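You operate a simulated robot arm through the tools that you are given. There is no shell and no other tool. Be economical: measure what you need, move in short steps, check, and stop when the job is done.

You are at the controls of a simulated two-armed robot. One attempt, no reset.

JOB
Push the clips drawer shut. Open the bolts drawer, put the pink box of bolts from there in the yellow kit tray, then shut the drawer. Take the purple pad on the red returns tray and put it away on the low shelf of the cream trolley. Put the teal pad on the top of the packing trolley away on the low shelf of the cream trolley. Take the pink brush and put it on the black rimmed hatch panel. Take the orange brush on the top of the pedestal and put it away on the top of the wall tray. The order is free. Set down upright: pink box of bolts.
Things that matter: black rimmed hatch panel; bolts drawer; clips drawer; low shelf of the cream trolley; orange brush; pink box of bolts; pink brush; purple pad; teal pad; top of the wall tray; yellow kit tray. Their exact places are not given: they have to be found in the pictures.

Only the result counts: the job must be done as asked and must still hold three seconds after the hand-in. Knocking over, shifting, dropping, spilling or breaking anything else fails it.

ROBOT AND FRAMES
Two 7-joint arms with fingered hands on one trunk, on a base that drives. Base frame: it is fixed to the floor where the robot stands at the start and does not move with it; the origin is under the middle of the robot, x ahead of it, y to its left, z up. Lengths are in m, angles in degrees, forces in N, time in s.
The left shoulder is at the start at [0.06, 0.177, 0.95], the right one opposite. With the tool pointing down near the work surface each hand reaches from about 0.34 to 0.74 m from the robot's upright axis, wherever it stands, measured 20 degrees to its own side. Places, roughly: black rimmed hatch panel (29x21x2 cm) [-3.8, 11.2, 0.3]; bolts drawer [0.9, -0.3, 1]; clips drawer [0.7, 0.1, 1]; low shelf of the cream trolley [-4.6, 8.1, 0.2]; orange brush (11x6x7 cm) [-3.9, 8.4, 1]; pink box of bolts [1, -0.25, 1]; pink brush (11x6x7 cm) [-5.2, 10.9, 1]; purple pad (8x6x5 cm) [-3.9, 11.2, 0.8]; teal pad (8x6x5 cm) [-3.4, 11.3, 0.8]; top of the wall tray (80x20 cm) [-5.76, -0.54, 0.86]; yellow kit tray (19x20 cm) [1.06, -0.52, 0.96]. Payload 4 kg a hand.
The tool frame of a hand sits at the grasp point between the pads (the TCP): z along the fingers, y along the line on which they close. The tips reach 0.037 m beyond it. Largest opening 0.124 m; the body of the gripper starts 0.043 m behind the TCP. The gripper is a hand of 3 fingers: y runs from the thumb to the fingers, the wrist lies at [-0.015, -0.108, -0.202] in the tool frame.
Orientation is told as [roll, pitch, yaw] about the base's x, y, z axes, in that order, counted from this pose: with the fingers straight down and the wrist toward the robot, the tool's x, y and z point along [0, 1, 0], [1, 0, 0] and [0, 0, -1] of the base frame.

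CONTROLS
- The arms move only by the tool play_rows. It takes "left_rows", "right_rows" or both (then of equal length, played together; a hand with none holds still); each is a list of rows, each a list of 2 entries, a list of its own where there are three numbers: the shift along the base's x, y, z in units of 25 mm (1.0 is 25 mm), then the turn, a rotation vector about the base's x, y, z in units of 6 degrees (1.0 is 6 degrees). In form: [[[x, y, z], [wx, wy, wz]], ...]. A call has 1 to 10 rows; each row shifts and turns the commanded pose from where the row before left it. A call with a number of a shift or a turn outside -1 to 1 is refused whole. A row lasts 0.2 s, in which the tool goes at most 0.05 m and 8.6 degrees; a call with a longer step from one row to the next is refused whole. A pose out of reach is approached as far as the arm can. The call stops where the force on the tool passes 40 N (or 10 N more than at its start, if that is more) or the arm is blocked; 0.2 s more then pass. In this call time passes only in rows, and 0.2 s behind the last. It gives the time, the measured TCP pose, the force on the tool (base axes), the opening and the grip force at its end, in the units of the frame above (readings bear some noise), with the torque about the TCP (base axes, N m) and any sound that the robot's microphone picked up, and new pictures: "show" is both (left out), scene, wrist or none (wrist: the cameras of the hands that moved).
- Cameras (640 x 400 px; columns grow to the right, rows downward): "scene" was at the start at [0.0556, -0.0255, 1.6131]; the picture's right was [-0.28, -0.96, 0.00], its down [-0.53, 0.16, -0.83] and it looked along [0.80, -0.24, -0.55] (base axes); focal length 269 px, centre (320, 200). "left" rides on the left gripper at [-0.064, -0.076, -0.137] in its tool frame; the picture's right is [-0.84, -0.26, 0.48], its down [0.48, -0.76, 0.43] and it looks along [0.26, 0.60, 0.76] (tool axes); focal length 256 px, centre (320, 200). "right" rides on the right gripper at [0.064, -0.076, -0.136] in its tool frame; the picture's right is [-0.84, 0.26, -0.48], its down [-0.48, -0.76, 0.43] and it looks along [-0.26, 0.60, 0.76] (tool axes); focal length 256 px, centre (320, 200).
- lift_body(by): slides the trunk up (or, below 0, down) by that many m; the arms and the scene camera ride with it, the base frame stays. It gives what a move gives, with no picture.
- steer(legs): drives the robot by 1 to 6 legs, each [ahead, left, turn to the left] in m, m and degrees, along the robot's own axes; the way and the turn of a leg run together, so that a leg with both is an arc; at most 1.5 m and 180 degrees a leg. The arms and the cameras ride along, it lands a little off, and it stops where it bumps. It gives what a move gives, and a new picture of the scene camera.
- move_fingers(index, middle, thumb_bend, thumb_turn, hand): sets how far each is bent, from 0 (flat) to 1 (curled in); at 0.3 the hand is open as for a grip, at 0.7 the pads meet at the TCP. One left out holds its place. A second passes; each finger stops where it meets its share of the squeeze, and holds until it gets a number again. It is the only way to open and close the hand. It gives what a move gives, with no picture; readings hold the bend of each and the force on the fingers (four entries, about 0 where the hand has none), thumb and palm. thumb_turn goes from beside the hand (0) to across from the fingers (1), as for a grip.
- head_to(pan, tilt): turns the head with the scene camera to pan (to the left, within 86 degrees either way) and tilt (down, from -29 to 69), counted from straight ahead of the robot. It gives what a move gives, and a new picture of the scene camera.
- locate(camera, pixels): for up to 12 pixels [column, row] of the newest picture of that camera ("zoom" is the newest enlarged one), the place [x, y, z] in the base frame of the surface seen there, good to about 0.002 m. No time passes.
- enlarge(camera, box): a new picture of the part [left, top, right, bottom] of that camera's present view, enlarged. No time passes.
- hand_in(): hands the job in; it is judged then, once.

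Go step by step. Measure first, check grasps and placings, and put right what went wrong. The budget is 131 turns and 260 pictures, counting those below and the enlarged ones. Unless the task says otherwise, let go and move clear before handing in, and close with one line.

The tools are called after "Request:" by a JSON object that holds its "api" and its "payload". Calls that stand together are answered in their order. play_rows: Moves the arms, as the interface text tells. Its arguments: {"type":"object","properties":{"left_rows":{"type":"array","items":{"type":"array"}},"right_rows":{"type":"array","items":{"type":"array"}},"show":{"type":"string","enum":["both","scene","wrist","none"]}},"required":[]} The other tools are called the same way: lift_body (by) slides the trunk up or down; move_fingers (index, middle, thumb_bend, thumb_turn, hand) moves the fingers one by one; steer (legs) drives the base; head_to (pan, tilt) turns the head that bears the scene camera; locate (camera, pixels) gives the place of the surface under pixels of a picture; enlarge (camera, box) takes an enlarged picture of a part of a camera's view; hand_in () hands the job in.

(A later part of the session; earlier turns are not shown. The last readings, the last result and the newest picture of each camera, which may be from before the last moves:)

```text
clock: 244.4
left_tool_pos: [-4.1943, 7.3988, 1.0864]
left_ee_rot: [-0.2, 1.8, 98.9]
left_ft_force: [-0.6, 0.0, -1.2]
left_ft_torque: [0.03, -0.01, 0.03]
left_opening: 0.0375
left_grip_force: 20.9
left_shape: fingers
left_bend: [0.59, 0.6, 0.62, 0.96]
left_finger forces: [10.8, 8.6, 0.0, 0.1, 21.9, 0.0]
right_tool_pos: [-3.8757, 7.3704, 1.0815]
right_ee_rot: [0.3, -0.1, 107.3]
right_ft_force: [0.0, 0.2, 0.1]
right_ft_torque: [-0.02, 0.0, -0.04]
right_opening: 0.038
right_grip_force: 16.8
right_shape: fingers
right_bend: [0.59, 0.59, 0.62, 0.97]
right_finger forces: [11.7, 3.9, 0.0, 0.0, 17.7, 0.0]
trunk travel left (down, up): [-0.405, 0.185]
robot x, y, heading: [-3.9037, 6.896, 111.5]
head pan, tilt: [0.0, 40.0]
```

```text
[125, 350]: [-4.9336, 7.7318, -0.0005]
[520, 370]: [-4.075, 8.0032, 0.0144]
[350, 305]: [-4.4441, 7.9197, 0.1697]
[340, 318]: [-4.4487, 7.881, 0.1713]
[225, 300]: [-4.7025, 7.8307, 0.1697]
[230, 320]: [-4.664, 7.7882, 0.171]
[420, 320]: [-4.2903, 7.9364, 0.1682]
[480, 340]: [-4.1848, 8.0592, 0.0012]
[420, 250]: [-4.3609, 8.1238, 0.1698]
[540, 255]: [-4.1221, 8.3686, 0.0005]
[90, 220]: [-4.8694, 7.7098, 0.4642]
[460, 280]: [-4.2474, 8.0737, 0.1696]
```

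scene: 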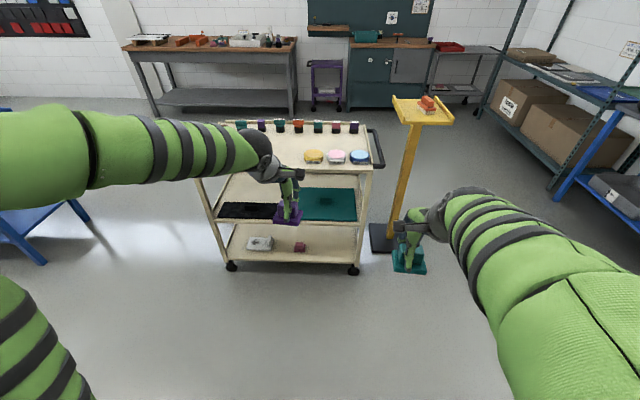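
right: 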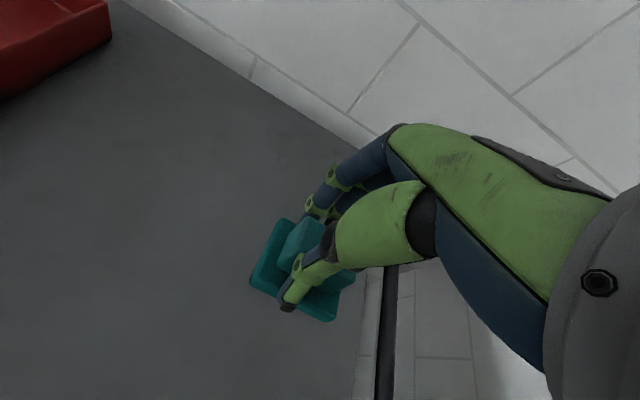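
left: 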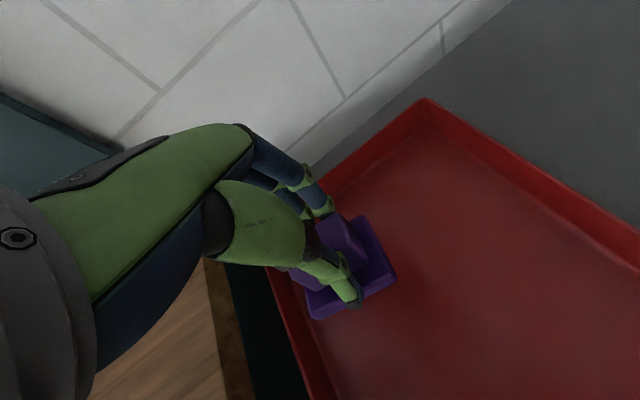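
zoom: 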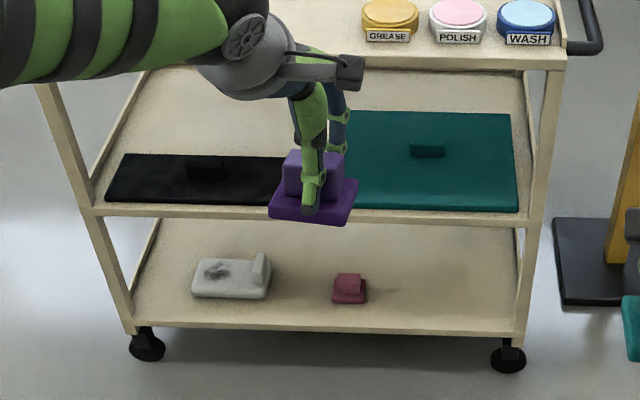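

The gap between low and middle shelf is about 0.29 m, so I'll tilt the hand 12° to keep the wrist out in front. First the trunk goes down, then the left hand is lowered in front of the shelf.

Request:
{"api": "lift_body", "payload": {"by": -0.4}}

Request:
{"api": "play_rows", "payload": {"left_rows": [[[0, 0, -1], [0.47, 0.18, 0]], [[0, 0, -1], [0.47, 0.18, 0]], [[0, 0, -1], [0.47, 0.18, 0]], [[0, 0, -1], [0.47, 0.18, 0]], [[0, 0, -1], [0, 0, 0]], [[0, 0, -1], [0, 0, 0]], [[0, 0, -1], [0, 0, 0]], [[0, 0, -1], [0, 0, 0]], [[0, 0, -1], [0, 0, 0]], [[0, 0, -1], [0, 0, 0]]], "right_rows": [[[0.6, 0.24, 0], [0, 0, 0]], [[0.6, 0.24, 0], [0, 0, 0]], [[0.6, 0.24, 0], [0, 0, 0]], [[0.6, 0.24, 0], [0, 0, 0]], [[0.6, 0.24, 0], [0, 0, 0]], [[0.6, 0.24, 0], [0, 0, 0]], [[0, 0, 0], [0, 0, 0]], [[0, 0, 0], [0, 0, 0]], [[0, 0, 0], [0, 0, 0]], [[0, 0, 0], [0, 0, 0]]], "show": "none"}}

Request:
{"api": "play_rows", "payload": {"left_rows": [[[0, 0, -1], [0, 0, 0]], [[0, 0, -1], [0, 0, 0]], [[0, 0, -1], [0, 0, 0]], [[0, 0, -1], [0, 0, 0]], [[0, 0, -1], [0, 0, 0]], [[0, 0, -0.9], [0, 0, 0]]], "show": "both"}}

```text
clock: 248.2
left_tool_pos: [-4.195, 7.3993, 0.6858]
left_ee_rot: [-0.1, 1.7, 99.0]
left_ft_force: [0.1, 0.5, -1.2]
left_ft_torque: [0.01, 0.0, -0.01]
left_opening: 0.0373
left_grip_force: 21.0
left_shape: fingers
left_bend: [0.59, 0.6, 0.62, 0.96]
left_finger forces: [10.8, 8.6, 0.0, 0.0, 22.0, 0.1]
right_tool_pos: [-3.8751, 7.3686, 0.6816]
right_ee_rot: [0.3, -0.1, 107.3]
right_ft_force: [0.2, 0.6, -1.6]
right_ft_torque: [0.03, 0.0, 0.01]
right_opening: 0.0384
right_grip_force: 16.6
right_shape: fingers
right_bend: [0.59, 0.59, 0.62, 0.97]
right_finger forces: [11.7, 3.9, 0.0, 0.0, 17.8, 0.1]
trunk travel left (down, up): [-0.005, 0.585]
robot x, y, heading: [-3.8982, 6.8925, 111.9]
head pan, tilt: [0.0, 40.0]
```

```text
clock: 250.4
left_tool_pos: [-4.1946, 7.3985, 0.4344]
left_ee_rot: [2.3, -10.0, 98.9]
left_ft_force: [0.5, -0.8, -0.2]
left_ft_torque: [-0.02, -0.01, 0.03]
left_opening: 0.0362
left_grip_force: 18.1
left_shape: fingers
left_bend: [0.59, 0.6, 0.62, 0.96]
left_finger forces: [9.6, 8.1, 0.1, 0.0, 19.5, 0.0]
right_tool_pos: [-3.7861, 7.4047, 0.6818]
right_ee_rot: [0.2, -0.1, 107.3]
right_ft_force: [-0.3, -0.8, -0.7]
right_ft_torque: [-0.03, 0.03, -0.01]
right_opening: 0.0382
right_grip_force: 16.9
right_shape: fingers
right_bend: [0.59, 0.59, 0.62, 0.97]
right_finger forces: [11.7, 3.8, 0.1, 0.0, 17.6, 0.0]
trunk travel left (down, up): [-0.005, 0.585]
robot x, y, heading: [-3.8972, 6.8951, 111.7]
head pan, tilt: [0.0, 40.0]
```

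```text
clock: 251.8
left_tool_pos: [-4.1945, 7.3981, 0.2889]
left_ee_rot: [2.4, -10.0, 98.8]
left_ft_force: [0.3, 0.0, 0.1]
left_ft_torque: [-0.01, -0.02, -0.01]
left_opening: 0.0363
left_grip_force: 19.1
left_shape: fingers
left_bend: [0.59, 0.6, 0.62, 0.96]
left_finger forces: [9.6, 8.1, 0.0, 0.1, 20.1, 0.1]
right_tool_pos: [-3.7864, 7.406, 0.6818]
right_ee_rot: [0.2, -0.1, 107.3]
right_ft_force: [-0.6, 0.0, -0.3]
right_ft_torque: [-0.02, 0.02, -0.04]
right_opening: 0.0383
right_grip_force: 16.6
right_shape: fingers
right_bend: [0.59, 0.59, 0.62, 0.97]
right_finger forces: [11.6, 3.9, 0.0, 0.0, 17.7, 0.0]
trunk travel left (down, up): [-0.005, 0.585]
robot x, y, heading: [-3.9042, 6.8948, 111.8]
head pan, tilt: [0.0, 40.0]
```

scene: 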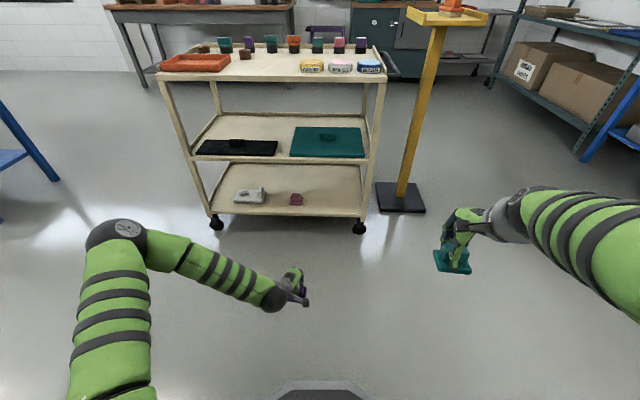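
left: 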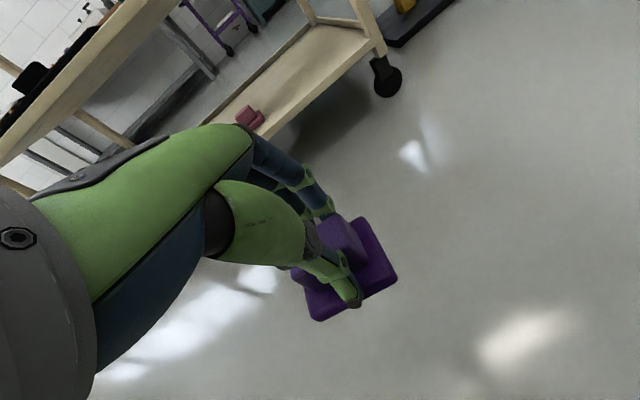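

The left hand carries the pad low, in front of the shelf. I drive 0.43 ahead and 0.09 right.

Request:
{"api": "steer", "payload": {"legs": [[0.42, -0.09, -0.5]]}}

Request:
{"api": "enlarge", "payload": {"camera": "scene", "box": [160, 150, 440, 330]}}

Request:
{"api": "enlarge", "payload": {"camera": "left", "box": [160, 0, 640, 300]}}

```text
clock: 254.4
left_tool_pos: [-4.2618, 7.8229, 0.2908]
left_ee_rot: [2.2, -10.0, 98.5]
left_ft_force: [0.0, 0.1, -1.4]
left_ft_torque: [-0.01, 0.0, -0.01]
left_opening: 0.0363
left_grip_force: 18.6
left_shape: fingers
left_bend: [0.59, 0.6, 0.62, 0.96]
left_finger forces: [9.7, 8.1, 0.1, 0.0, 20.1, 0.0]
right_tool_pos: [-3.8538, 7.829, 0.6812]
right_ee_rot: [0.2, 0.0, 107.0]
right_ft_force: [0.3, 0.3, -0.6]
right_ft_torque: [0.01, 0.0, -0.01]
right_opening: 0.038
right_grip_force: 17.1
right_shape: fingers
right_bend: [0.59, 0.59, 0.62, 0.97]
right_finger forces: [11.7, 3.8, 0.0, 0.0, 17.8, 0.1]
trunk travel left (down, up): [-0.005, 0.585]
robot x, y, heading: [-3.9711, 7.318, 111.2]
head pan, tilt: [0.0, 40.0]
```

scene: 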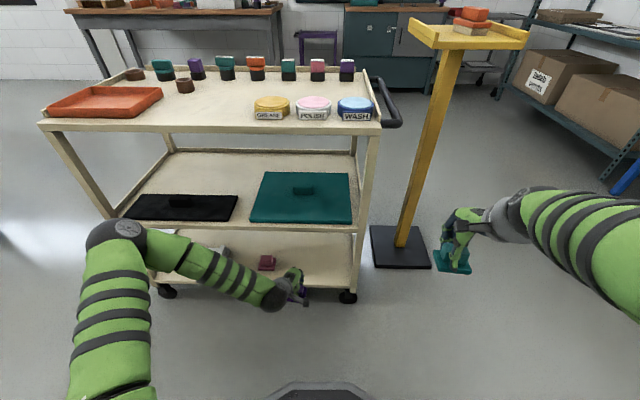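

```text
2.22 times, centred on (300, 240) of scene
```

zoom: 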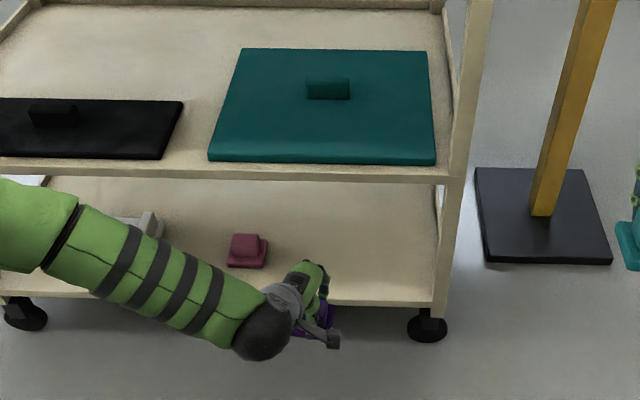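

```text
1.33 times, centred on (400, 150) of left
```

zoom: 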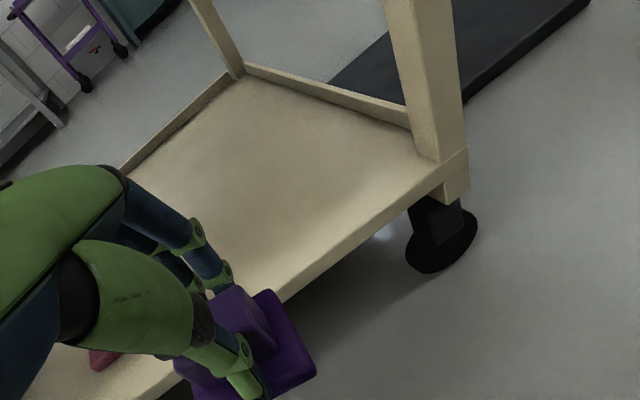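

Request:
{"api": "locate", "payload": {"camera": "zoom", "pixels": [[300, 280], [420, 190], [430, 150], [110, 355], [200, 150], [300, 170], [250, 90], [450, 185], [270, 250]]}}

Request:
{"api": "locate", "payload": {"camera": "scene", "pixels": [[290, 226], [353, 230], [350, 285], [330, 285], [267, 262], [275, 265], [310, 260], [350, 240]]}}

```text
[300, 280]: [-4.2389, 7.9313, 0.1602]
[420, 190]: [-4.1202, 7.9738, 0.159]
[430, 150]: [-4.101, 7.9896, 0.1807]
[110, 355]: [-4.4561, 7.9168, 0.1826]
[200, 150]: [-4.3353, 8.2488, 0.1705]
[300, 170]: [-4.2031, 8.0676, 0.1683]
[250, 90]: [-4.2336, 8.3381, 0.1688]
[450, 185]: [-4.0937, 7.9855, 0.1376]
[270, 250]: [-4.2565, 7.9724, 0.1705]
```

```text
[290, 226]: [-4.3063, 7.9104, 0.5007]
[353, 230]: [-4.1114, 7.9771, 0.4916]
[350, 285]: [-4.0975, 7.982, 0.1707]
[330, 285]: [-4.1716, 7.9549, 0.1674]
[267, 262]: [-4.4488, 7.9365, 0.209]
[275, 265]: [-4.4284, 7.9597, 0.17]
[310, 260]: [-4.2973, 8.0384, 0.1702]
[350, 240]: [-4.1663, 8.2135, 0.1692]
```

The front edge is open (no lip). The purple pad goes to about (-4.333,7.965), right of the pink pad. Moving in at z≈0.262.

Request:
{"api": "play_rows", "payload": {"left_rows": [[[-0.473, 0.949, -0.19], [0, 0, 0]], [[-0.473, 0.949, -0.19], [0, 0, 0]], [[-0.473, 0.949, -0.19], [0, 0, 0]], [[-0.473, 0.949, -0.19], [0, 0, 0]], [[-0.473, 0.949, -0.19], [0, 0, 0]], [[-0.473, 0.949, -0.19], [0, 0, 0]]], "show": "both"}}

```text
clock: 255.8
left_tool_pos: [-4.3363, 7.9655, 0.262]
left_ee_rot: [2.2, -10.1, 98.3]
left_ft_force: [-0.3, 0.2, -0.6]
left_ft_torque: [-0.03, 0.0, 0.02]
left_opening: 0.036
left_grip_force: 19.3
left_shape: fingers
left_bend: [0.59, 0.6, 0.62, 0.96]
left_finger forces: [9.7, 8.3, 0.0, 0.1, 20.2, 0.0]
right_tool_pos: [-3.8532, 7.8301, 0.6812]
right_ee_rot: [0.2, -0.1, 107.1]
right_ft_force: [0.8, -0.3, 0.0]
right_ft_torque: [-0.04, 0.01, 0.0]
right_opening: 0.0383
right_grip_force: 16.5
right_shape: fingers
right_bend: [0.59, 0.59, 0.62, 0.97]
right_finger forces: [11.6, 4.0, 0.0, 0.1, 17.8, 0.0]
trunk travel left (down, up): [-0.005, 0.585]
robot x, y, heading: [-3.9684, 7.3182, 111.3]
head pan, tilt: [0.0, 40.0]
```

scene: 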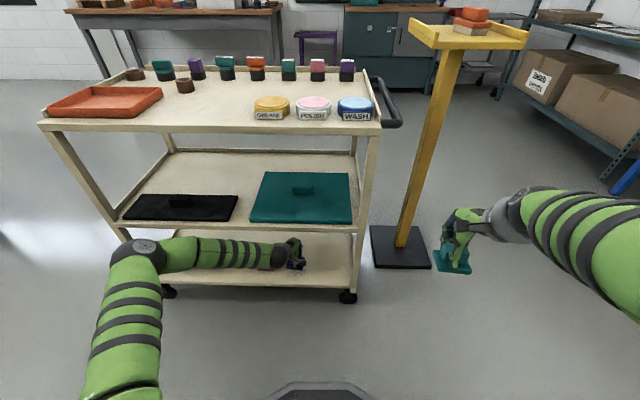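
left: 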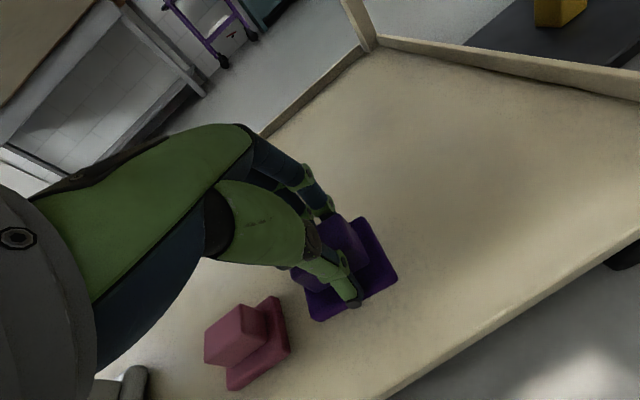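

The pad is above the shelf and clear of the pink pad. Lowering until contact.

Request:
{"api": "play_rows", "payload": {"left_rows": [[[0, 0, -0.4], [0, 0, 0]], [[0, 0, -0.3], [0, 0, 0]], [[0, 0, -0.2], [0, 0, 0]], [[0, 0, -0.15], [0, 0, 0]]], "show": "none"}}

```text
clock: 256.8
left_tool_pos: [-4.3335, 7.9661, 0.2347]
left_ee_rot: [2.3, -10.1, 98.4]
left_ft_force: [-0.1, 0.6, -0.7]
left_ft_torque: [-0.05, 0.01, -0.02]
left_opening: 0.0361
left_grip_force: 19.3
left_shape: fingers
left_bend: [0.59, 0.6, 0.62, 0.96]
left_finger forces: [9.7, 8.1, 0.0, 0.0, 20.1, 0.0]
right_tool_pos: [-3.8539, 7.8285, 0.6823]
right_ee_rot: [0.2, -0.1, 107.0]
right_ft_force: [-0.2, 0.5, -0.5]
right_ft_torque: [0.02, -0.02, -0.01]
right_opening: 0.0382
right_grip_force: 16.5
right_shape: fingers
right_bend: [0.59, 0.59, 0.62, 0.97]
right_finger forces: [11.7, 3.9, 0.0, 0.0, 17.8, 0.0]
trunk travel left (down, up): [-0.005, 0.585]
robot x, y, heading: [-3.9758, 7.3182, 111.4]
head pan, tilt: [0.0, 40.0]
```

Request:
{"api": "play_rows", "payload": {"left_rows": [[[0, 0, -0.12], [0, 0, 0]], [[0, 0, -0.1], [0, 0, 0]], [[0, 0, -0.08], [0, 0, 0]]], "show": "wrist"}}

```text
clock: 257.6
left_tool_pos: [-4.3336, 7.9665, 0.2277]
left_ee_rot: [2.4, -10.0, 98.4]
left_ft_force: [-1.7, -0.4, 6.9]
left_ft_torque: [-0.13, -0.13, -0.05]
left_opening: 0.036
left_grip_force: 21.9
left_shape: fingers
left_bend: [0.59, 0.6, 0.63, 0.97]
left_finger forces: [9.8, 8.9, 0.0, 0.0, 24.9, 0.1]
right_tool_pos: [-3.8543, 7.8284, 0.6819]
right_ee_rot: [0.2, 0.0, 106.9]
right_ft_force: [0.1, 0.0, -0.1]
right_ft_torque: [0.01, -0.02, -0.01]
right_opening: 0.0379
right_grip_force: 16.2
right_shape: fingers
right_bend: [0.59, 0.59, 0.62, 0.97]
right_finger forces: [11.7, 3.8, 0.1, 0.0, 17.8, 0.1]
trunk travel left (down, up): [-0.005, 0.585]
robot x, y, heading: [-3.9724, 7.3201, 111.3]
head pan, tilt: [0.0, 40.0]
```

left: 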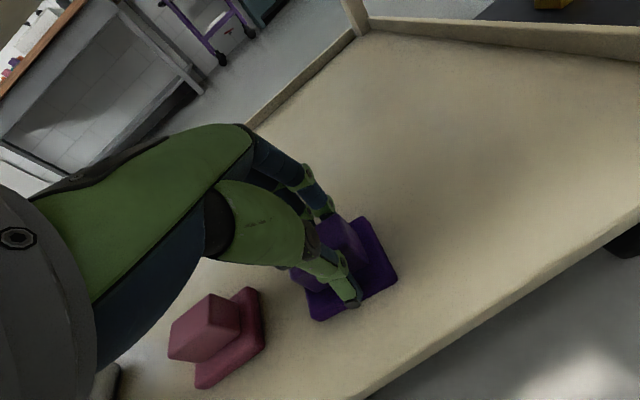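

Contact (7 N). I release, lift 4.5 cm, then withdraw straight back.

Request:
{"api": "move_fingers", "payload": {"hand": "left", "index": 0.45, "middle": 0.45, "thumb_bend": 0.45}}

Request:
{"api": "play_rows", "payload": {"left_rows": [[[0, 0, 0.4], [0, 0, 0]], [[0, 0, 0.5], [0, 0, 0]], [[0, 0, 0.5], [0, 0, 0]], [[0, 0, 0.4], [0, 0, 0]], [[0.34, -0.94, 0.2], [0, 0, 0]], [[0.34, -0.94, 0.2], [0, 0, 0]], [[0.34, -0.94, 0], [0, 0, 0]], [[0.34, -0.94, 0], [0, 0, 0]], [[0.34, -0.94, 0], [0, 0, 0]], [[0.34, -0.94, 0], [0, 0, 0]]], "show": "both"}}

```text
clock: 258.6
left_tool_pos: [-4.333, 7.966, 0.2273]
left_ee_rot: [2.4, -10.1, 98.5]
left_ft_force: [-0.4, 0.2, 0.1]
left_ft_torque: [0.02, -0.02, 0.0]
left_opening: 0.0773
left_grip_force: 0.1
left_shape: fingers
left_bend: [0.45, 0.45, 0.45, 0.98]
left_finger forces: [0.0, 0.0, 0.0, 0.1, 0.1, 0.1]
right_tool_pos: [-3.8535, 7.8282, 0.6817]
right_ee_rot: [0.2, -0.2, 107.0]
right_ft_force: [-0.3, 0.4, -0.7]
right_ft_torque: [-0.02, 0.0, -0.03]
right_opening: 0.0379
right_grip_force: 16.4
right_shape: fingers
right_bend: [0.59, 0.59, 0.62, 0.97]
right_finger forces: [11.7, 3.9, 0.0, 0.1, 17.8, 0.1]
trunk travel left (down, up): [-0.005, 0.585]
robot x, y, heading: [-3.9696, 7.3203, 111.5]
head pan, tilt: [0.0, 40.0]
```

```text
clock: 260.8
left_tool_pos: [-4.2824, 7.8253, 0.2812]
left_ee_rot: [2.3, -10.0, 98.3]
left_ft_force: [0.1, -1.0, 0.5]
left_ft_torque: [-0.05, -0.01, 0.0]
left_opening: 0.0775
left_grip_force: 0.0
left_shape: fingers
left_bend: [0.45, 0.45, 0.45, 0.98]
left_finger forces: [0.0, 0.0, 0.0, 0.0, 0.0, 0.0]
right_tool_pos: [-3.8524, 7.8294, 0.6815]
right_ee_rot: [0.2, 0.0, 107.0]
right_ft_force: [-0.1, -0.3, -0.3]
right_ft_torque: [-0.02, 0.02, 0.0]
right_opening: 0.0381
right_grip_force: 16.6
right_shape: fingers
right_bend: [0.59, 0.59, 0.62, 0.97]
right_finger forces: [11.7, 3.8, 0.0, 0.0, 17.7, 0.0]
trunk travel left (down, up): [-0.005, 0.585]
robot x, y, heading: [-3.9712, 7.323, 111.3]
head pan, tilt: [0.0, 40.0]
```

scene: 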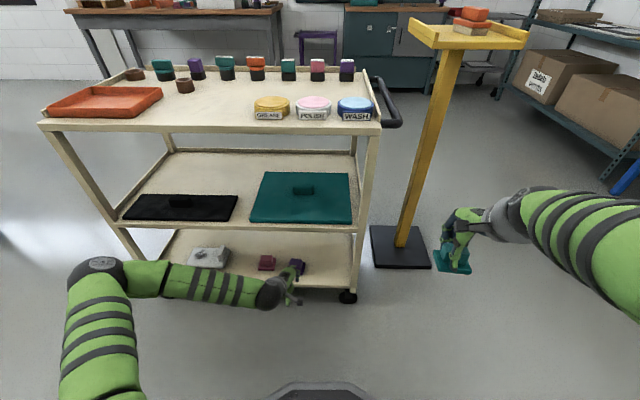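
left: 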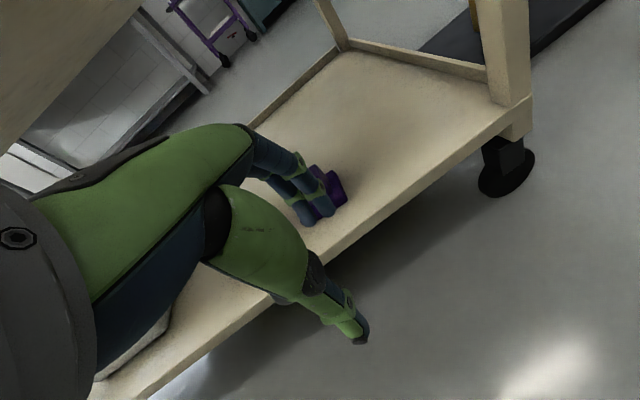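

The purple pad is on the low shelf. Next the right hand is lowered with the teal pad and tilted the same way, while the left hand moves aside.

Request:
{"api": "play_rows", "payload": {"left_rows": [[[0.3, -0.8, 0.3], [0, 0, 0]], [[0.3, -0.8, 0.3], [0, 0, 0]], [[-0.5, -0.9, 0.3], [0, 0, 0]], [[-0.8, -0.5, 0.3], [0, 0, 0]], [[-0.8, -0.3, 0.3], [0, 0, 0]], [[-0.8, -0.3, 0.3], [0, 0, 0]], [[-0.8, -0.3, 0.3], [0, 0, 0]], [[-0.8, -0.3, 0.3], [0, 0, 0]], [[0, 0, 0], [0, 0, 0]], [[0, 0, 0], [0, 0, 0]]], "right_rows": [[[0, 0, -1], [0.47, 0.18, 0]], [[0, 0, -1], [0.47, 0.18, 0]], [[0, 0, -1], [0.47, 0.18, 0]], [[0, 0, -1], [0.47, 0.18, 0]], [[0, 0, -1], [0, 0, 0]], [[0, 0, -1], [0, 0, 0]], [[0, 0, -1], [0, 0, 0]], [[0, 0, -1], [0, 0, 0]], [[0, 0, -1], [0, 0, 0]], [[0, 0, -1], [0, 0, 0]]], "show": "none"}}

Request:
{"api": "play_rows", "payload": {"right_rows": [[[0, 0, -1], [0, 0, 0]], [[0, 0, -1], [0, 0, 0]], [[-0.9, -0.35, -1], [0, 0, 0]], [[-0.9, -0.35, -1], [0, 0, 0]], [[-0.9, -0.35, -1], [0, 0, 0]], [[-0.9, -0.35, -0.7], [0, 0, 0]], [[-0.9, -0.35, 0], [0, 0, 0]]], "show": "both"}}

```text
clock: 263.0
left_tool_pos: [-4.3797, 7.7189, 0.3433]
left_ee_rot: [2.2, -9.9, 98.4]
left_ft_force: [-0.3, 0.5, -0.4]
left_ft_torque: [-0.02, -0.03, 0.02]
left_opening: 0.0777
left_grip_force: 0.0
left_shape: fingers
left_bend: [0.45, 0.45, 0.45, 0.98]
left_finger forces: [0.0, 0.1, 0.1, 0.1, 0.0, 0.0]
right_tool_pos: [-3.8565, 7.8766, 0.4845]
right_ee_rot: [0.5, -7.4, 106.7]
right_ft_force: [0.5, -0.5, 0.6]
right_ft_torque: [0.01, -0.01, -0.03]
right_opening: 0.038
right_grip_force: 16.4
right_shape: fingers
right_bend: [0.59, 0.59, 0.62, 0.97]
right_finger forces: [11.3, 3.7, 0.0, 0.1, 17.3, 0.1]
right hand out of reach, approached as far as the arm can: row 3, 4, 5, 6, 7, 8, 9, 10
trunk travel left (down, up): [-0.005, 0.585]
robot x, y, heading: [-3.9748, 7.3178, 111.3]
head pan, tilt: [0.0, 40.0]
```

```text
clock: 264.6
left_tool_pos: [-4.3791, 7.7187, 0.3441]
left_ee_rot: [2.3, -10.0, 98.4]
left_ft_force: [-0.3, 0.4, -0.4]
left_ft_torque: [-0.01, 0.0, -0.02]
left_opening: 0.0777
left_grip_force: 0.1
left_shape: fingers
left_bend: [0.45, 0.45, 0.45, 0.98]
left_finger forces: [0.1, 0.1, 0.0, 0.0, 0.1, 0.1]
right_tool_pos: [-3.9683, 7.8334, 0.3398]
right_ee_rot: [0.4, -7.3, 106.5]
right_ft_force: [0.9, -0.5, -0.8]
right_ft_torque: [-0.03, 0.03, -0.01]
right_opening: 0.0378
right_grip_force: 15.7
right_shape: fingers
right_bend: [0.59, 0.59, 0.62, 0.97]
right_finger forces: [11.3, 3.7, 0.1, 0.1, 16.6, 0.0]
trunk travel left (down, up): [-0.005, 0.585]
robot x, y, heading: [-3.9727, 7.3202, 111.3]
head pan, tilt: [0.0, 40.0]
```

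scene: 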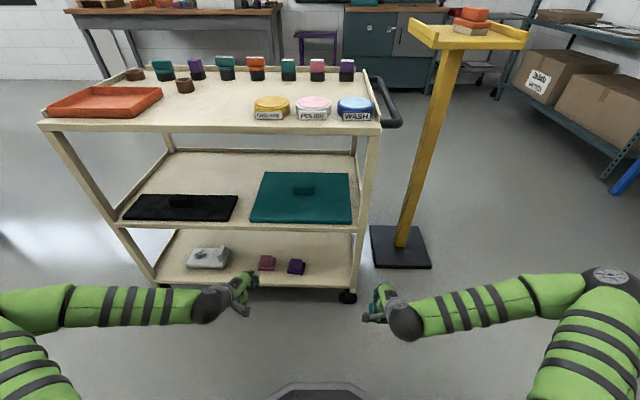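
right: 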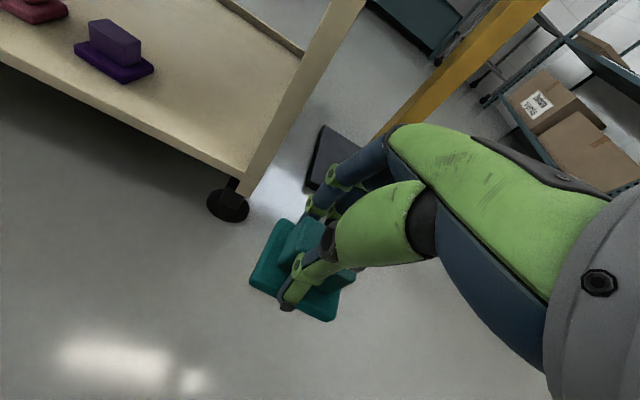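

The purple pad sits flat at (297,267). I shift the base left and ahead a little, retract the left hand, and lower the right.

Request:
{"api": "play_rows", "payload": {"left_rows": [[[0.34, -0.94, 0.2], [0, 0, 0]], [[0.34, -0.94, 0.2], [0, 0, 0]], [[0.34, -0.94, 0.2], [0, 0, 0]], [[0.34, -0.94, 0.2], [0, 0, 0]]], "right_rows": [[[-0.5, -0.2, -0.7], [0.23, 0.09, 0]], [[-0.5, -0.2, -0.7], [0.23, 0.09, 0]], [[-0.5, -0.2, -0.7], [0.23, 0.09, 0]], [[0, 0, 0], [0, 0, 0]]], "show": "none"}}

Request:
{"api": "steer", "payload": {"legs": [[0.09, 0.1, 0]]}}

```text
clock: 265.6
left_tool_pos: [-4.366, 7.6643, 0.3482]
left_ee_rot: [2.3, -10.0, 98.3]
left_ft_force: [1.0, 0.8, -0.7]
left_ft_torque: [0.0, 0.02, -0.03]
left_opening: 0.0776
left_grip_force: 0.0
left_shape: fingers
left_bend: [0.45, 0.45, 0.45, 0.98]
left_finger forces: [0.0, 0.1, 0.1, 0.0, 0.0, 0.0]
left hand out of reach, approached as far as the arm can: row 3, 4
right_tool_pos: [-4.0061, 7.8196, 0.2863]
right_ee_rot: [0.8, -11.8, 106.6]
right_ft_force: [0.0, 0.2, -0.2]
right_ft_torque: [-0.01, 0.02, 0.01]
right_opening: 0.0379
right_grip_force: 16.0
right_shape: fingers
right_bend: [0.59, 0.59, 0.62, 0.97]
right_finger forces: [11.2, 3.9, 0.0, 0.0, 16.8, 0.0]
trunk travel left (down, up): [-0.005, 0.585]
robot x, y, heading: [-3.9724, 7.3184, 111.4]
head pan, tilt: [0.0, 40.0]
```

```text
clock: 266.9
left_tool_pos: [-4.4875, 7.7147, 0.3473]
left_ee_rot: [2.2, -9.9, 98.1]
left_ft_force: [-0.2, -0.8, 0.6]
left_ft_torque: [0.0, -0.04, 0.01]
left_opening: 0.0776
left_grip_force: 0.0
left_shape: fingers
left_bend: [0.45, 0.45, 0.45, 0.98]
left_finger forces: [0.0, 0.0, 0.0, 0.0, 0.1, 0.0]
right_tool_pos: [-4.128, 7.8664, 0.2882]
right_ee_rot: [0.8, -11.9, 106.3]
right_ft_force: [0.0, 0.1, -0.9]
right_ft_torque: [-0.01, -0.01, 0.05]
right_opening: 0.0375
right_grip_force: 15.4
right_shape: fingers
right_bend: [0.59, 0.59, 0.62, 0.97]
right_finger forces: [11.1, 3.8, 0.1, 0.0, 16.8, 0.1]
trunk travel left (down, up): [-0.005, 0.585]
robot x, y, heading: [-4.0966, 7.3716, 111.1]
head pan, tilt: [0.0, 40.0]
```

scene: 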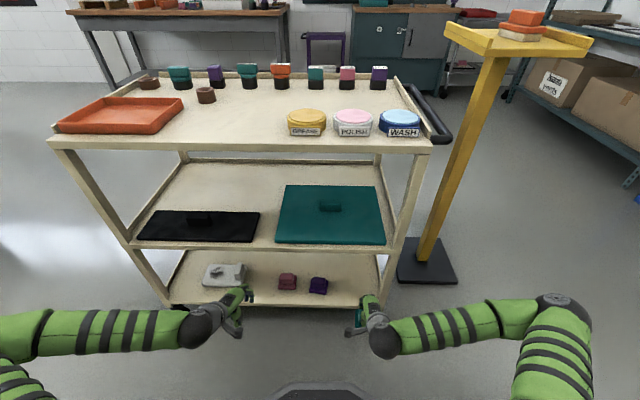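

Request:
{"api": "play_rows", "payload": {"right_rows": [[[-0.95, 0.1, 0], [0, 0, 0]], [[-0.6, 0.95, -0.15], [0, 0, 0]], [[-0.42, 1.0, -0.15], [0, 0, 0]], [[-0.42, 1.0, -0.15], [0, 0, 0]], [[-0.42, 1.0, -0.15], [0, 0, 0]], [[-0.42, 1.0, -0.15], [0, 0, 0]], [[-0.4, 1.0, -0.15], [0, 0, 0]]], "show": "both"}}

```text
clock: 268.5
left_tool_pos: [-4.4878, 7.7143, 0.3479]
left_ee_rot: [2.3, -9.9, 98.2]
left_ft_force: [0.4, 0.4, 0.3]
left_ft_torque: [-0.02, -0.04, -0.01]
left_opening: 0.0774
left_grip_force: 0.0
left_shape: fingers
left_bend: [0.45, 0.45, 0.45, 0.98]
left_finger forces: [0.1, 0.0, 0.0, 0.0, 0.0, 0.0]
right_tool_pos: [-4.1551, 8.0252, 0.2852]
right_ee_rot: [0.9, -11.8, 106.5]
right_ft_force: [-0.5, -0.2, 0.2]
right_ft_torque: [-0.01, 0.0, -0.03]
right_opening: 0.0377
right_grip_force: 15.6
right_shape: fingers
right_bend: [0.59, 0.59, 0.62, 0.97]
right_finger forces: [11.1, 3.8, 0.0, 0.0, 16.7, 0.1]
right hand out of reach, approached as far as the arm can: row 1, 2, 3, 4, 5, 6, 7
trunk travel left (down, up): [-0.005, 0.585]
robot x, y, heading: [-4.0951, 7.366, 110.8]
head pan, tilt: [0.0, 40.0]
```

scene: 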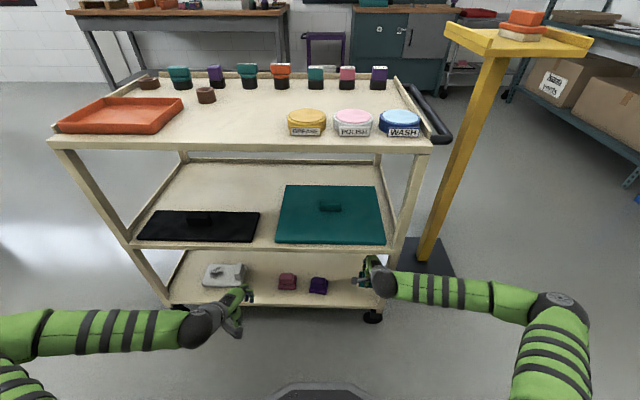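
right: 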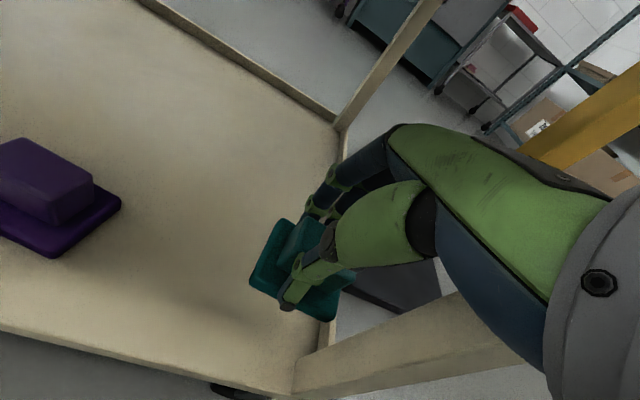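

The arm couldn't go further left, so I shift the base left 5 cm, away from the post.

Request:
{"api": "steer", "payload": {"legs": [[0, 0.05, 0]]}}

Request:
{"api": "play_rows", "payload": {"right_rows": [[[0, 0, -0.4], [0, 0, 0]], [[0, 0, -0.4], [0, 0, 0]]], "show": "wrist"}}

```text
clock: 269.4
left_tool_pos: [-4.5354, 7.6959, 0.3466]
left_ee_rot: [2.4, -10.0, 98.2]
left_ft_force: [0.6, 0.0, 0.4]
left_ft_torque: [0.03, 0.01, 0.01]
left_opening: 0.0778
left_grip_force: 0.1
left_shape: fingers
left_bend: [0.45, 0.45, 0.45, 0.98]
left_finger forces: [0.0, 0.1, 0.1, 0.0, 0.0, 0.0]
right_tool_pos: [-4.2018, 8.0063, 0.2837]
right_ee_rot: [0.9, -11.7, 106.4]
right_ft_force: [0.9, -0.4, -0.5]
right_ft_torque: [0.0, 0.02, 0.0]
right_opening: 0.0376
right_grip_force: 16.4
right_shape: fingers
right_bend: [0.59, 0.59, 0.62, 0.97]
right_finger forces: [11.0, 3.7, 0.0, 0.1, 16.7, 0.0]
trunk travel left (down, up): [-0.005, 0.585]
robot x, y, heading: [-4.1394, 7.3473, 111.2]
head pan, tilt: [0.0, 40.0]
```

scene: 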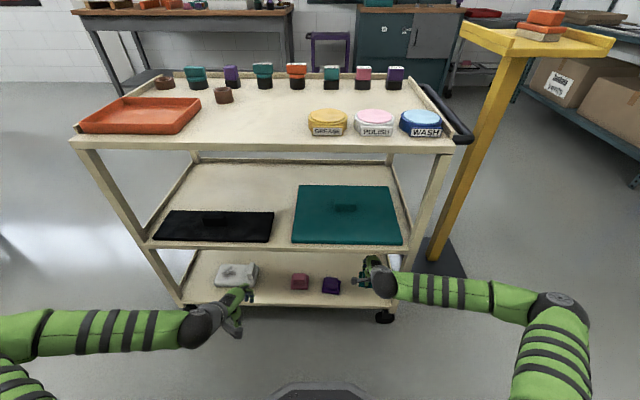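

```text
clock: 270.0
left_tool_pos: [-4.5348, 7.6954, 0.3477]
left_ee_rot: [2.3, -10.1, 98.2]
left_ft_force: [-0.9, -0.1, 0.5]
left_ft_torque: [0.01, 0.01, 0.02]
left_opening: 0.0774
left_grip_force: 0.1
left_shape: fingers
left_bend: [0.45, 0.45, 0.45, 0.98]
left_finger forces: [0.0, 0.0, 0.0, 0.1, 0.0, 0.1]
right_tool_pos: [-4.1975, 8.0059, 0.2651]
right_ee_rot: [1.0, -11.8, 106.6]
right_ft_force: [-0.5, 0.1, -0.7]
right_ft_torque: [-0.02, -0.02, -0.01]
right_opening: 0.0375
right_grip_force: 15.6
right_shape: fingers
right_bend: [0.59, 0.59, 0.62, 0.97]
right_finger forces: [11.0, 3.9, 0.0, 0.0, 16.6, 0.0]
right hand out of reach, approached as far as the arm can: row 2
trunk travel left (down, up): [-0.005, 0.585]
robot x, y, heading: [-4.1411, 7.3461, 111.3]
head pan, tilt: [0.0, 40.0]
```

right: 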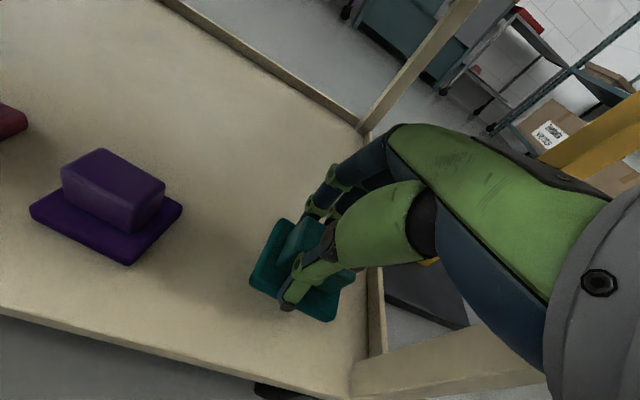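

Request:
{"api": "play_rows", "payload": {"right_rows": [[[0.2, -0.1, -0.5], [0, 0, 0]], [[0, 0, -0.4], [0, 0, 0]], [[0, 0, -0.3], [0, 0, 0]]], "show": "none"}}

```text
clock: 270.8
left_tool_pos: [-4.5347, 7.6974, 0.3468]
left_ee_rot: [2.3, -10.0, 98.2]
left_ft_force: [-0.6, -0.4, 0.0]
left_ft_torque: [-0.02, 0.02, -0.02]
left_opening: 0.0776
left_grip_force: 0.1
left_shape: fingers
left_bend: [0.45, 0.45, 0.45, 0.98]
left_finger forces: [0.0, 0.1, 0.0, 0.0, 0.0, 0.0]
right_tool_pos: [-4.187, 8.0031, 0.2373]
right_ee_rot: [0.9, -11.8, 106.5]
right_ft_force: [-0.2, -0.5, -1.3]
right_ft_torque: [-0.01, -0.05, 0.0]
right_opening: 0.0376
right_grip_force: 15.8
right_shape: fingers
right_bend: [0.59, 0.59, 0.62, 0.97]
right_finger forces: [11.0, 3.9, 0.0, 0.0, 16.7, 0.0]
right hand out of reach, approached as far as the arm can: row 2
trunk travel left (down, up): [-0.005, 0.585]
robot x, y, heading: [-4.1419, 7.3491, 111.1]
head pan, tilt: [0.0, 40.0]
```

Request:
{"api": "play_rows", "payload": {"right_rows": [[[0.03, 0, -0.2], [0, 0, 0]], [[0.03, 0, -0.15], [0, 0, 0]], [[0.03, 0, -0.1], [0, 0, 0]]], "show": "wrist"}}

```text
clock: 271.6
left_tool_pos: [-4.5365, 7.696, 0.3475]
left_ee_rot: [2.4, -10.1, 98.1]
left_ft_force: [0.7, -0.3, 0.1]
left_ft_torque: [-0.04, 0.01, 0.0]
left_opening: 0.0774
left_grip_force: 0.0
left_shape: fingers
left_bend: [0.45, 0.45, 0.45, 0.98]
left_finger forces: [0.0, 0.0, 0.1, 0.1, 0.0, 0.0]
right_tool_pos: [-4.1824, 8.0022, 0.2288]
right_ee_rot: [1.0, -11.8, 106.6]
right_ft_force: [-2.1, 1.2, 8.1]
right_ft_torque: [-0.1, -0.03, -0.01]
right_opening: 0.0375
right_grip_force: 17.8
right_shape: fingers
right_bend: [0.59, 0.59, 0.62, 0.97]
right_finger forces: [11.7, 3.9, 0.0, 0.1, 20.0, 0.1]
right hand out of reach, approached as far as the arm can: row 2
trunk travel left (down, up): [-0.005, 0.585]
robot x, y, heading: [-4.1401, 7.3505, 111.1]
head pan, tilt: [0.0, 40.0]
```

right: 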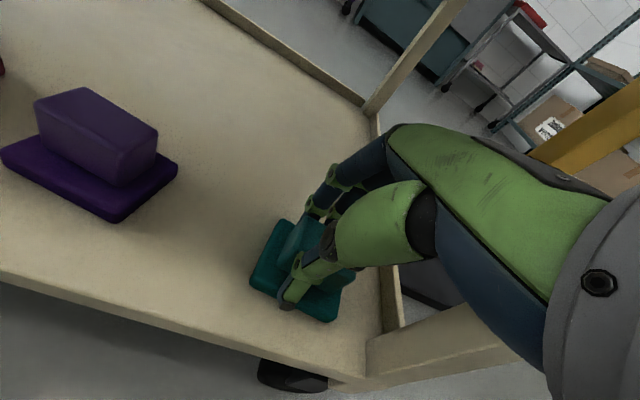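

Contact (8 N), with the pad inside the shelf and clear of the rail. Release, lift and withdraw.

Request:
{"api": "move_fingers", "payload": {"hand": "right", "index": 0.45, "middle": 0.45, "thumb_bend": 0.45}}

Request:
{"api": "play_rows", "payload": {"right_rows": [[[0, 0, 0.4], [0, 0, 0]], [[0, 0, 0.5], [0, 0, 0]], [[0, 0, 0.5], [0, 0, 0]], [[0, 0, 0.4], [0, 0, 0]]], "show": "wrist"}}

```text
clock: 272.6
left_tool_pos: [-4.536, 7.6965, 0.3455]
left_ee_rot: [2.2, -10.0, 98.2]
left_ft_force: [-0.1, -0.1, -0.1]
left_ft_torque: [0.03, 0.02, 0.01]
left_opening: 0.0776
left_grip_force: 0.1
left_shape: fingers
left_bend: [0.45, 0.45, 0.45, 0.98]
left_finger forces: [0.0, 0.0, 0.0, 0.0, 0.0, 0.0]
right_tool_pos: [-4.182, 8.0043, 0.2269]
right_ee_rot: [1.0, -11.8, 106.5]
right_ft_force: [0.0, -0.2, -0.1]
right_ft_torque: [-0.04, 0.01, 0.01]
right_opening: 0.0773
right_grip_force: 0.0
right_shape: fingers
right_bend: [0.45, 0.45, 0.45, 0.97]
right_finger forces: [0.0, 0.0, 0.0, 0.1, 0.1, 0.0]
trunk travel left (down, up): [-0.005, 0.585]
robot x, y, heading: [-4.1419, 7.3481, 111.0]
head pan, tilt: [0.0, 40.0]
```

```text
clock: 273.6
left_tool_pos: [-4.5356, 7.6971, 0.3485]
left_ee_rot: [2.3, -10.0, 98.3]
left_ft_force: [0.6, 0.9, -0.3]
left_ft_torque: [-0.01, 0.03, 0.01]
left_opening: 0.0777
left_grip_force: 0.0
left_shape: fingers
left_bend: [0.45, 0.45, 0.45, 0.98]
left_finger forces: [0.0, 0.0, 0.1, 0.0, 0.0, 0.1]
right_tool_pos: [-4.1817, 8.0025, 0.2729]
right_ee_rot: [0.9, -11.8, 106.4]
right_ft_force: [-0.2, -0.8, -0.4]
right_ft_torque: [0.01, 0.01, 0.01]
right_opening: 0.0777
right_grip_force: 0.1
right_shape: fingers
right_bend: [0.45, 0.45, 0.45, 0.97]
right_finger forces: [0.0, 0.0, 0.0, 0.0, 0.0, 0.1]
trunk travel left (down, up): [-0.005, 0.585]
robot x, y, heading: [-4.1393, 7.3458, 111.2]
head pan, tilt: [0.0, 40.0]
```

right: 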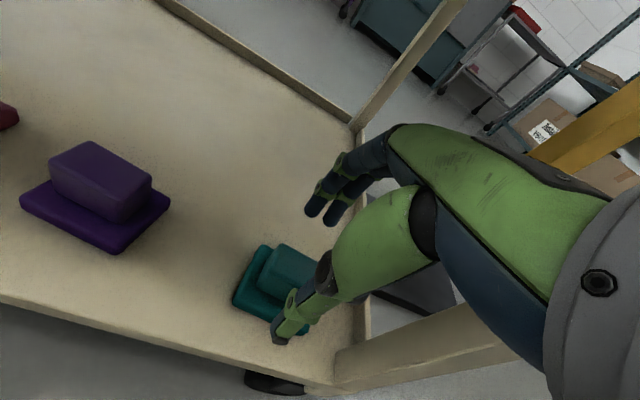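

Both pads stand flat. I back the robot straight out.

Request:
{"api": "steer", "payload": {"legs": [[-0.4, 0, 0]]}}

Request:
{"api": "enlarge", "payload": {"camera": "scene", "box": [200, 80, 480, 260]}}

```text
clock: 276.1
left_tool_pos: [-4.3908, 7.3201, 0.3464]
left_ee_rot: [2.3, -9.9, 98.4]
left_ft_force: [-0.3, 0.7, 0.3]
left_ft_torque: [-0.03, 0.02, 0.02]
left_opening: 0.0777
left_grip_force: 0.1
left_shape: fingers
left_bend: [0.45, 0.45, 0.45, 0.98]
left_finger forces: [0.0, 0.1, 0.0, 0.0, 0.0, 0.0]
right_tool_pos: [-4.0406, 7.6268, 0.2733]
right_ee_rot: [0.8, -11.8, 106.7]
right_ft_force: [1.2, 0.4, 0.5]
right_ft_torque: [0.0, 0.02, 0.01]
right_opening: 0.0776
right_grip_force: 0.0
right_shape: fingers
right_bend: [0.45, 0.45, 0.45, 0.97]
right_finger forces: [0.0, 0.0, 0.0, 0.0, 0.0, 0.1]
trunk travel left (down, up): [-0.005, 0.585]
robot x, y, heading: [-3.999, 6.9706, 111.3]
head pan, tilt: [0.0, 40.0]
```

scene: 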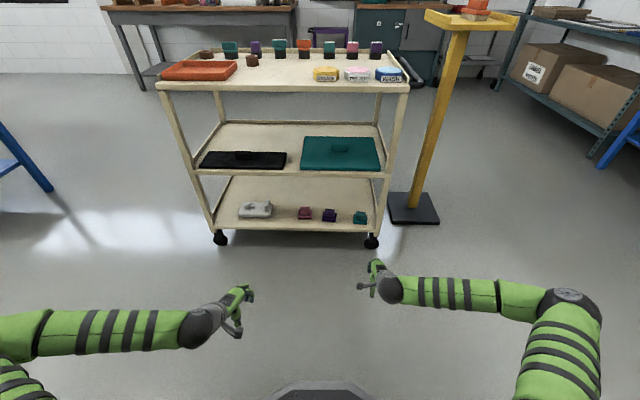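

```text
2.22 times, centred on (340, 170) of scene
```

zoom: 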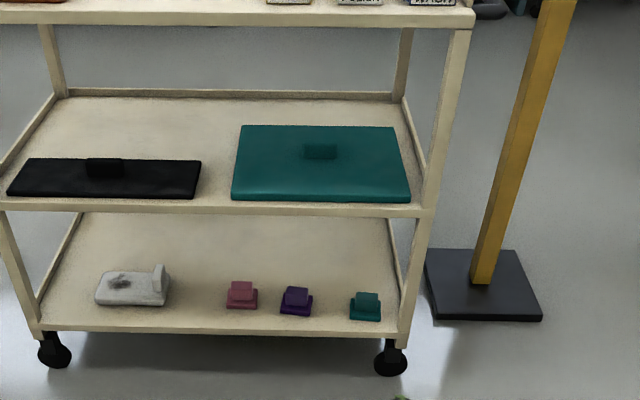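

All three pads are on the low shelf, ours purple and teal. Now I raise the trunk and hands and straighten both hands for the orange brush.

Request:
{"api": "lift_body", "payload": {"by": 0.4}}

Request:
{"api": "lift_body", "payload": {"by": 0.1}}

Request:
{"api": "play_rows", "payload": {"left_rows": [[[0, 0, 1], [-0.47, -0.18, 0]], [[0, 0, 1], [-0.47, -0.18, 0]], [[0, 0, 1], [-0.47, -0.18, 0]], [[0, 0, 1], [-0.47, -0.18, 0]], [[0, 0, 1], [0, 0, 0]], [[0, 0, 1], [0, 0, 0]], [[0, 0, 1], [0, 0, 0]], [[0, 0, 1], [0, 0, 0]], [[0, 0, 1], [0, 0, 0]], [[0, 0, 1], [0, 0, 0]]], "right_rows": [[[0, 0, 1], [-0.47, -0.18, 0]], [[0, 0, 1], [-0.47, -0.18, 0]], [[0, 0, 1], [-0.47, -0.18, 0]], [[0, 0, 1], [-0.47, -0.18, 0]], [[0.17, -0.47, 1], [0, 0, 0]], [[0.17, -0.47, 1], [0, 0, 0]], [[0.17, -0.47, 1], [0, 0, 0]], [[0.17, -0.47, 1], [0, 0, 0]], [[0.17, -0.47, 1], [0, 0, 0]], [[0.17, -0.47, 1], [0, 0, 0]]], "show": "none"}}

Request:
{"api": "steer", "payload": {"legs": [[0, -0.7, 0]]}}

```text
clock: 280.0
left_tool_pos: [-4.3909, 7.321, 0.7465]
left_ee_rot: [2.3, -10.0, 98.4]
left_ft_force: [0.3, 0.0, -0.2]
left_ft_torque: [0.01, -0.01, -0.03]
left_opening: 0.0777
left_grip_force: 0.1
left_shape: fingers
left_bend: [0.45, 0.45, 0.45, 0.98]
left_finger forces: [0.0, 0.1, 0.0, 0.1, 0.0, 0.1]
right_tool_pos: [-4.0407, 7.6282, 0.6729]
right_ee_rot: [0.9, -11.8, 106.7]
right_ft_force: [0.0, 0.4, 0.1]
right_ft_torque: [0.02, 0.01, 0.01]
right_opening: 0.0776
right_grip_force: 0.0
right_shape: fingers
right_bend: [0.45, 0.45, 0.45, 0.97]
right_finger forces: [0.0, 0.0, 0.1, 0.0, 0.0, 0.1]
trunk travel left (down, up): [-0.405, 0.185]
robot x, y, heading: [-3.9999, 6.9737, 111.1]
head pan, tilt: [0.0, 40.0]
```

```text
clock: 281.3
left_tool_pos: [-4.391, 7.3201, 0.8475]
left_ee_rot: [2.3, -10.1, 98.5]
left_ft_force: [-0.6, -0.2, -0.6]
left_ft_torque: [0.02, 0.0, 0.0]
left_opening: 0.0774
left_grip_force: 0.0
left_shape: fingers
left_bend: [0.45, 0.45, 0.45, 0.98]
left_finger forces: [0.0, 0.0, 0.0, 0.0, 0.0, 0.0]
right_tool_pos: [-4.0405, 7.6283, 0.7738]
right_ee_rot: [0.9, -11.7, 106.7]
right_ft_force: [0.1, -0.7, -0.9]
right_ft_torque: [-0.01, -0.03, 0.0]
right_opening: 0.0775
right_grip_force: 0.0
right_shape: fingers
right_bend: [0.45, 0.45, 0.45, 0.97]
right_finger forces: [0.0, 0.1, 0.0, 0.0, 0.0, 0.1]
trunk travel left (down, up): [-0.505, 0.085]
robot x, y, heading: [-3.9953, 6.9727, 111.1]
head pan, tilt: [0.0, 40.0]
```

```text
clock: 283.5
left_tool_pos: [-4.3914, 7.3199, 1.0971]
left_ee_rot: [-0.4, 1.9, 98.6]
left_ft_force: [0.2, 0.0, -0.4]
left_ft_torque: [0.02, 0.0, -0.02]
left_opening: 0.0778
left_grip_force: 0.1
left_shape: fingers
left_bend: [0.45, 0.45, 0.45, 0.98]
left_finger forces: [0.0, 0.0, 0.1, 0.0, 0.1, 0.0]
right_tool_pos: [-4.0147, 7.5556, 1.0239]
right_ee_rot: [0.0, 0.3, 106.9]
right_ft_force: [-0.1, 0.4, -0.4]
right_ft_torque: [0.05, -0.03, 0.01]
right_opening: 0.0775
right_grip_force: 0.1
right_shape: fingers
right_bend: [0.45, 0.45, 0.45, 0.97]
right_finger forces: [0.1, 0.0, 0.0, 0.0, 0.0, 0.0]
trunk travel left (down, up): [-0.505, 0.085]
robot x, y, heading: [-4.0, 6.9737, 111.3]
head pan, tilt: [0.0, 40.0]
```

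```text
clock: 287.5
left_tool_pos: [-3.7125, 7.587, 1.0971]
left_ee_rot: [-0.3, 1.8, 99.1]
left_ft_force: [-0.4, 0.9, -0.8]
left_ft_torque: [-0.02, 0.0, 0.04]
left_opening: 0.0775
left_grip_force: 0.1
left_shape: fingers
left_bend: [0.45, 0.45, 0.45, 0.98]
left_finger forces: [0.0, 0.1, 0.1, 0.0, 0.0, 0.1]
right_tool_pos: [-3.3379, 7.8256, 1.0238]
right_ee_rot: [0.0, 0.2, 107.2]
right_ft_force: [0.3, -0.4, 0.2]
right_ft_torque: [0.0, 0.01, -0.02]
right_opening: 0.0774
right_grip_force: 0.0
right_shape: fingers
right_bend: [0.45, 0.45, 0.45, 0.98]
right_finger forces: [0.0, 0.1, 0.1, 0.0, 0.0, 0.0]
trunk travel left (down, up): [-0.505, 0.085]
robot x, y, heading: [-3.3167, 7.2428, 111.8]
head pan, tilt: [0.0, 40.0]
```

scene: 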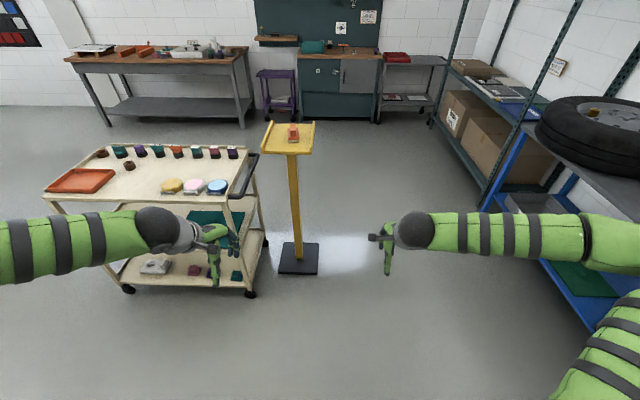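

The orange brush is on the pedestal at (293,132). I zoom in and measure it.

Request:
{"api": "enlarge", "payload": {"camera": "scene", "box": [255, 110, 335, 165]}}

Request:
{"api": "locate", "payload": {"camera": "zoom", "pixels": [[290, 130], [320, 130], [305, 180], [305, 215], [280, 215], [345, 215], [280, 250], [345, 250], [220, 250], [420, 250], [100, 200], [470, 120]]}}

```text
7.27 times, centred on (295, 138) of scene
```

zoom: 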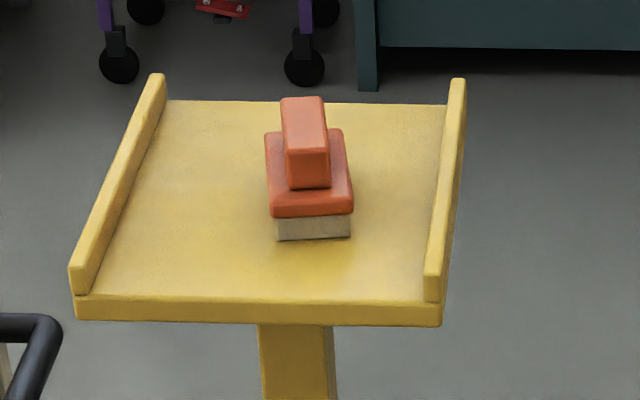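

```text
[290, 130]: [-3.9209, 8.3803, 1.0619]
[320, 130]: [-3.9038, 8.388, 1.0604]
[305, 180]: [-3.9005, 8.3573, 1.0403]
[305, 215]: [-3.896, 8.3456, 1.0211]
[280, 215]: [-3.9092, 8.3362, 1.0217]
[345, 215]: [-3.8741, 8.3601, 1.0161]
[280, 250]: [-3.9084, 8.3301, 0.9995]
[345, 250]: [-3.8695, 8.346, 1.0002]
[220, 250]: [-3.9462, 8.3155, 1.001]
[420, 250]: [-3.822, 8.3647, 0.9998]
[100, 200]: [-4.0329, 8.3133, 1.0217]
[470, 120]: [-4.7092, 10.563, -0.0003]
```

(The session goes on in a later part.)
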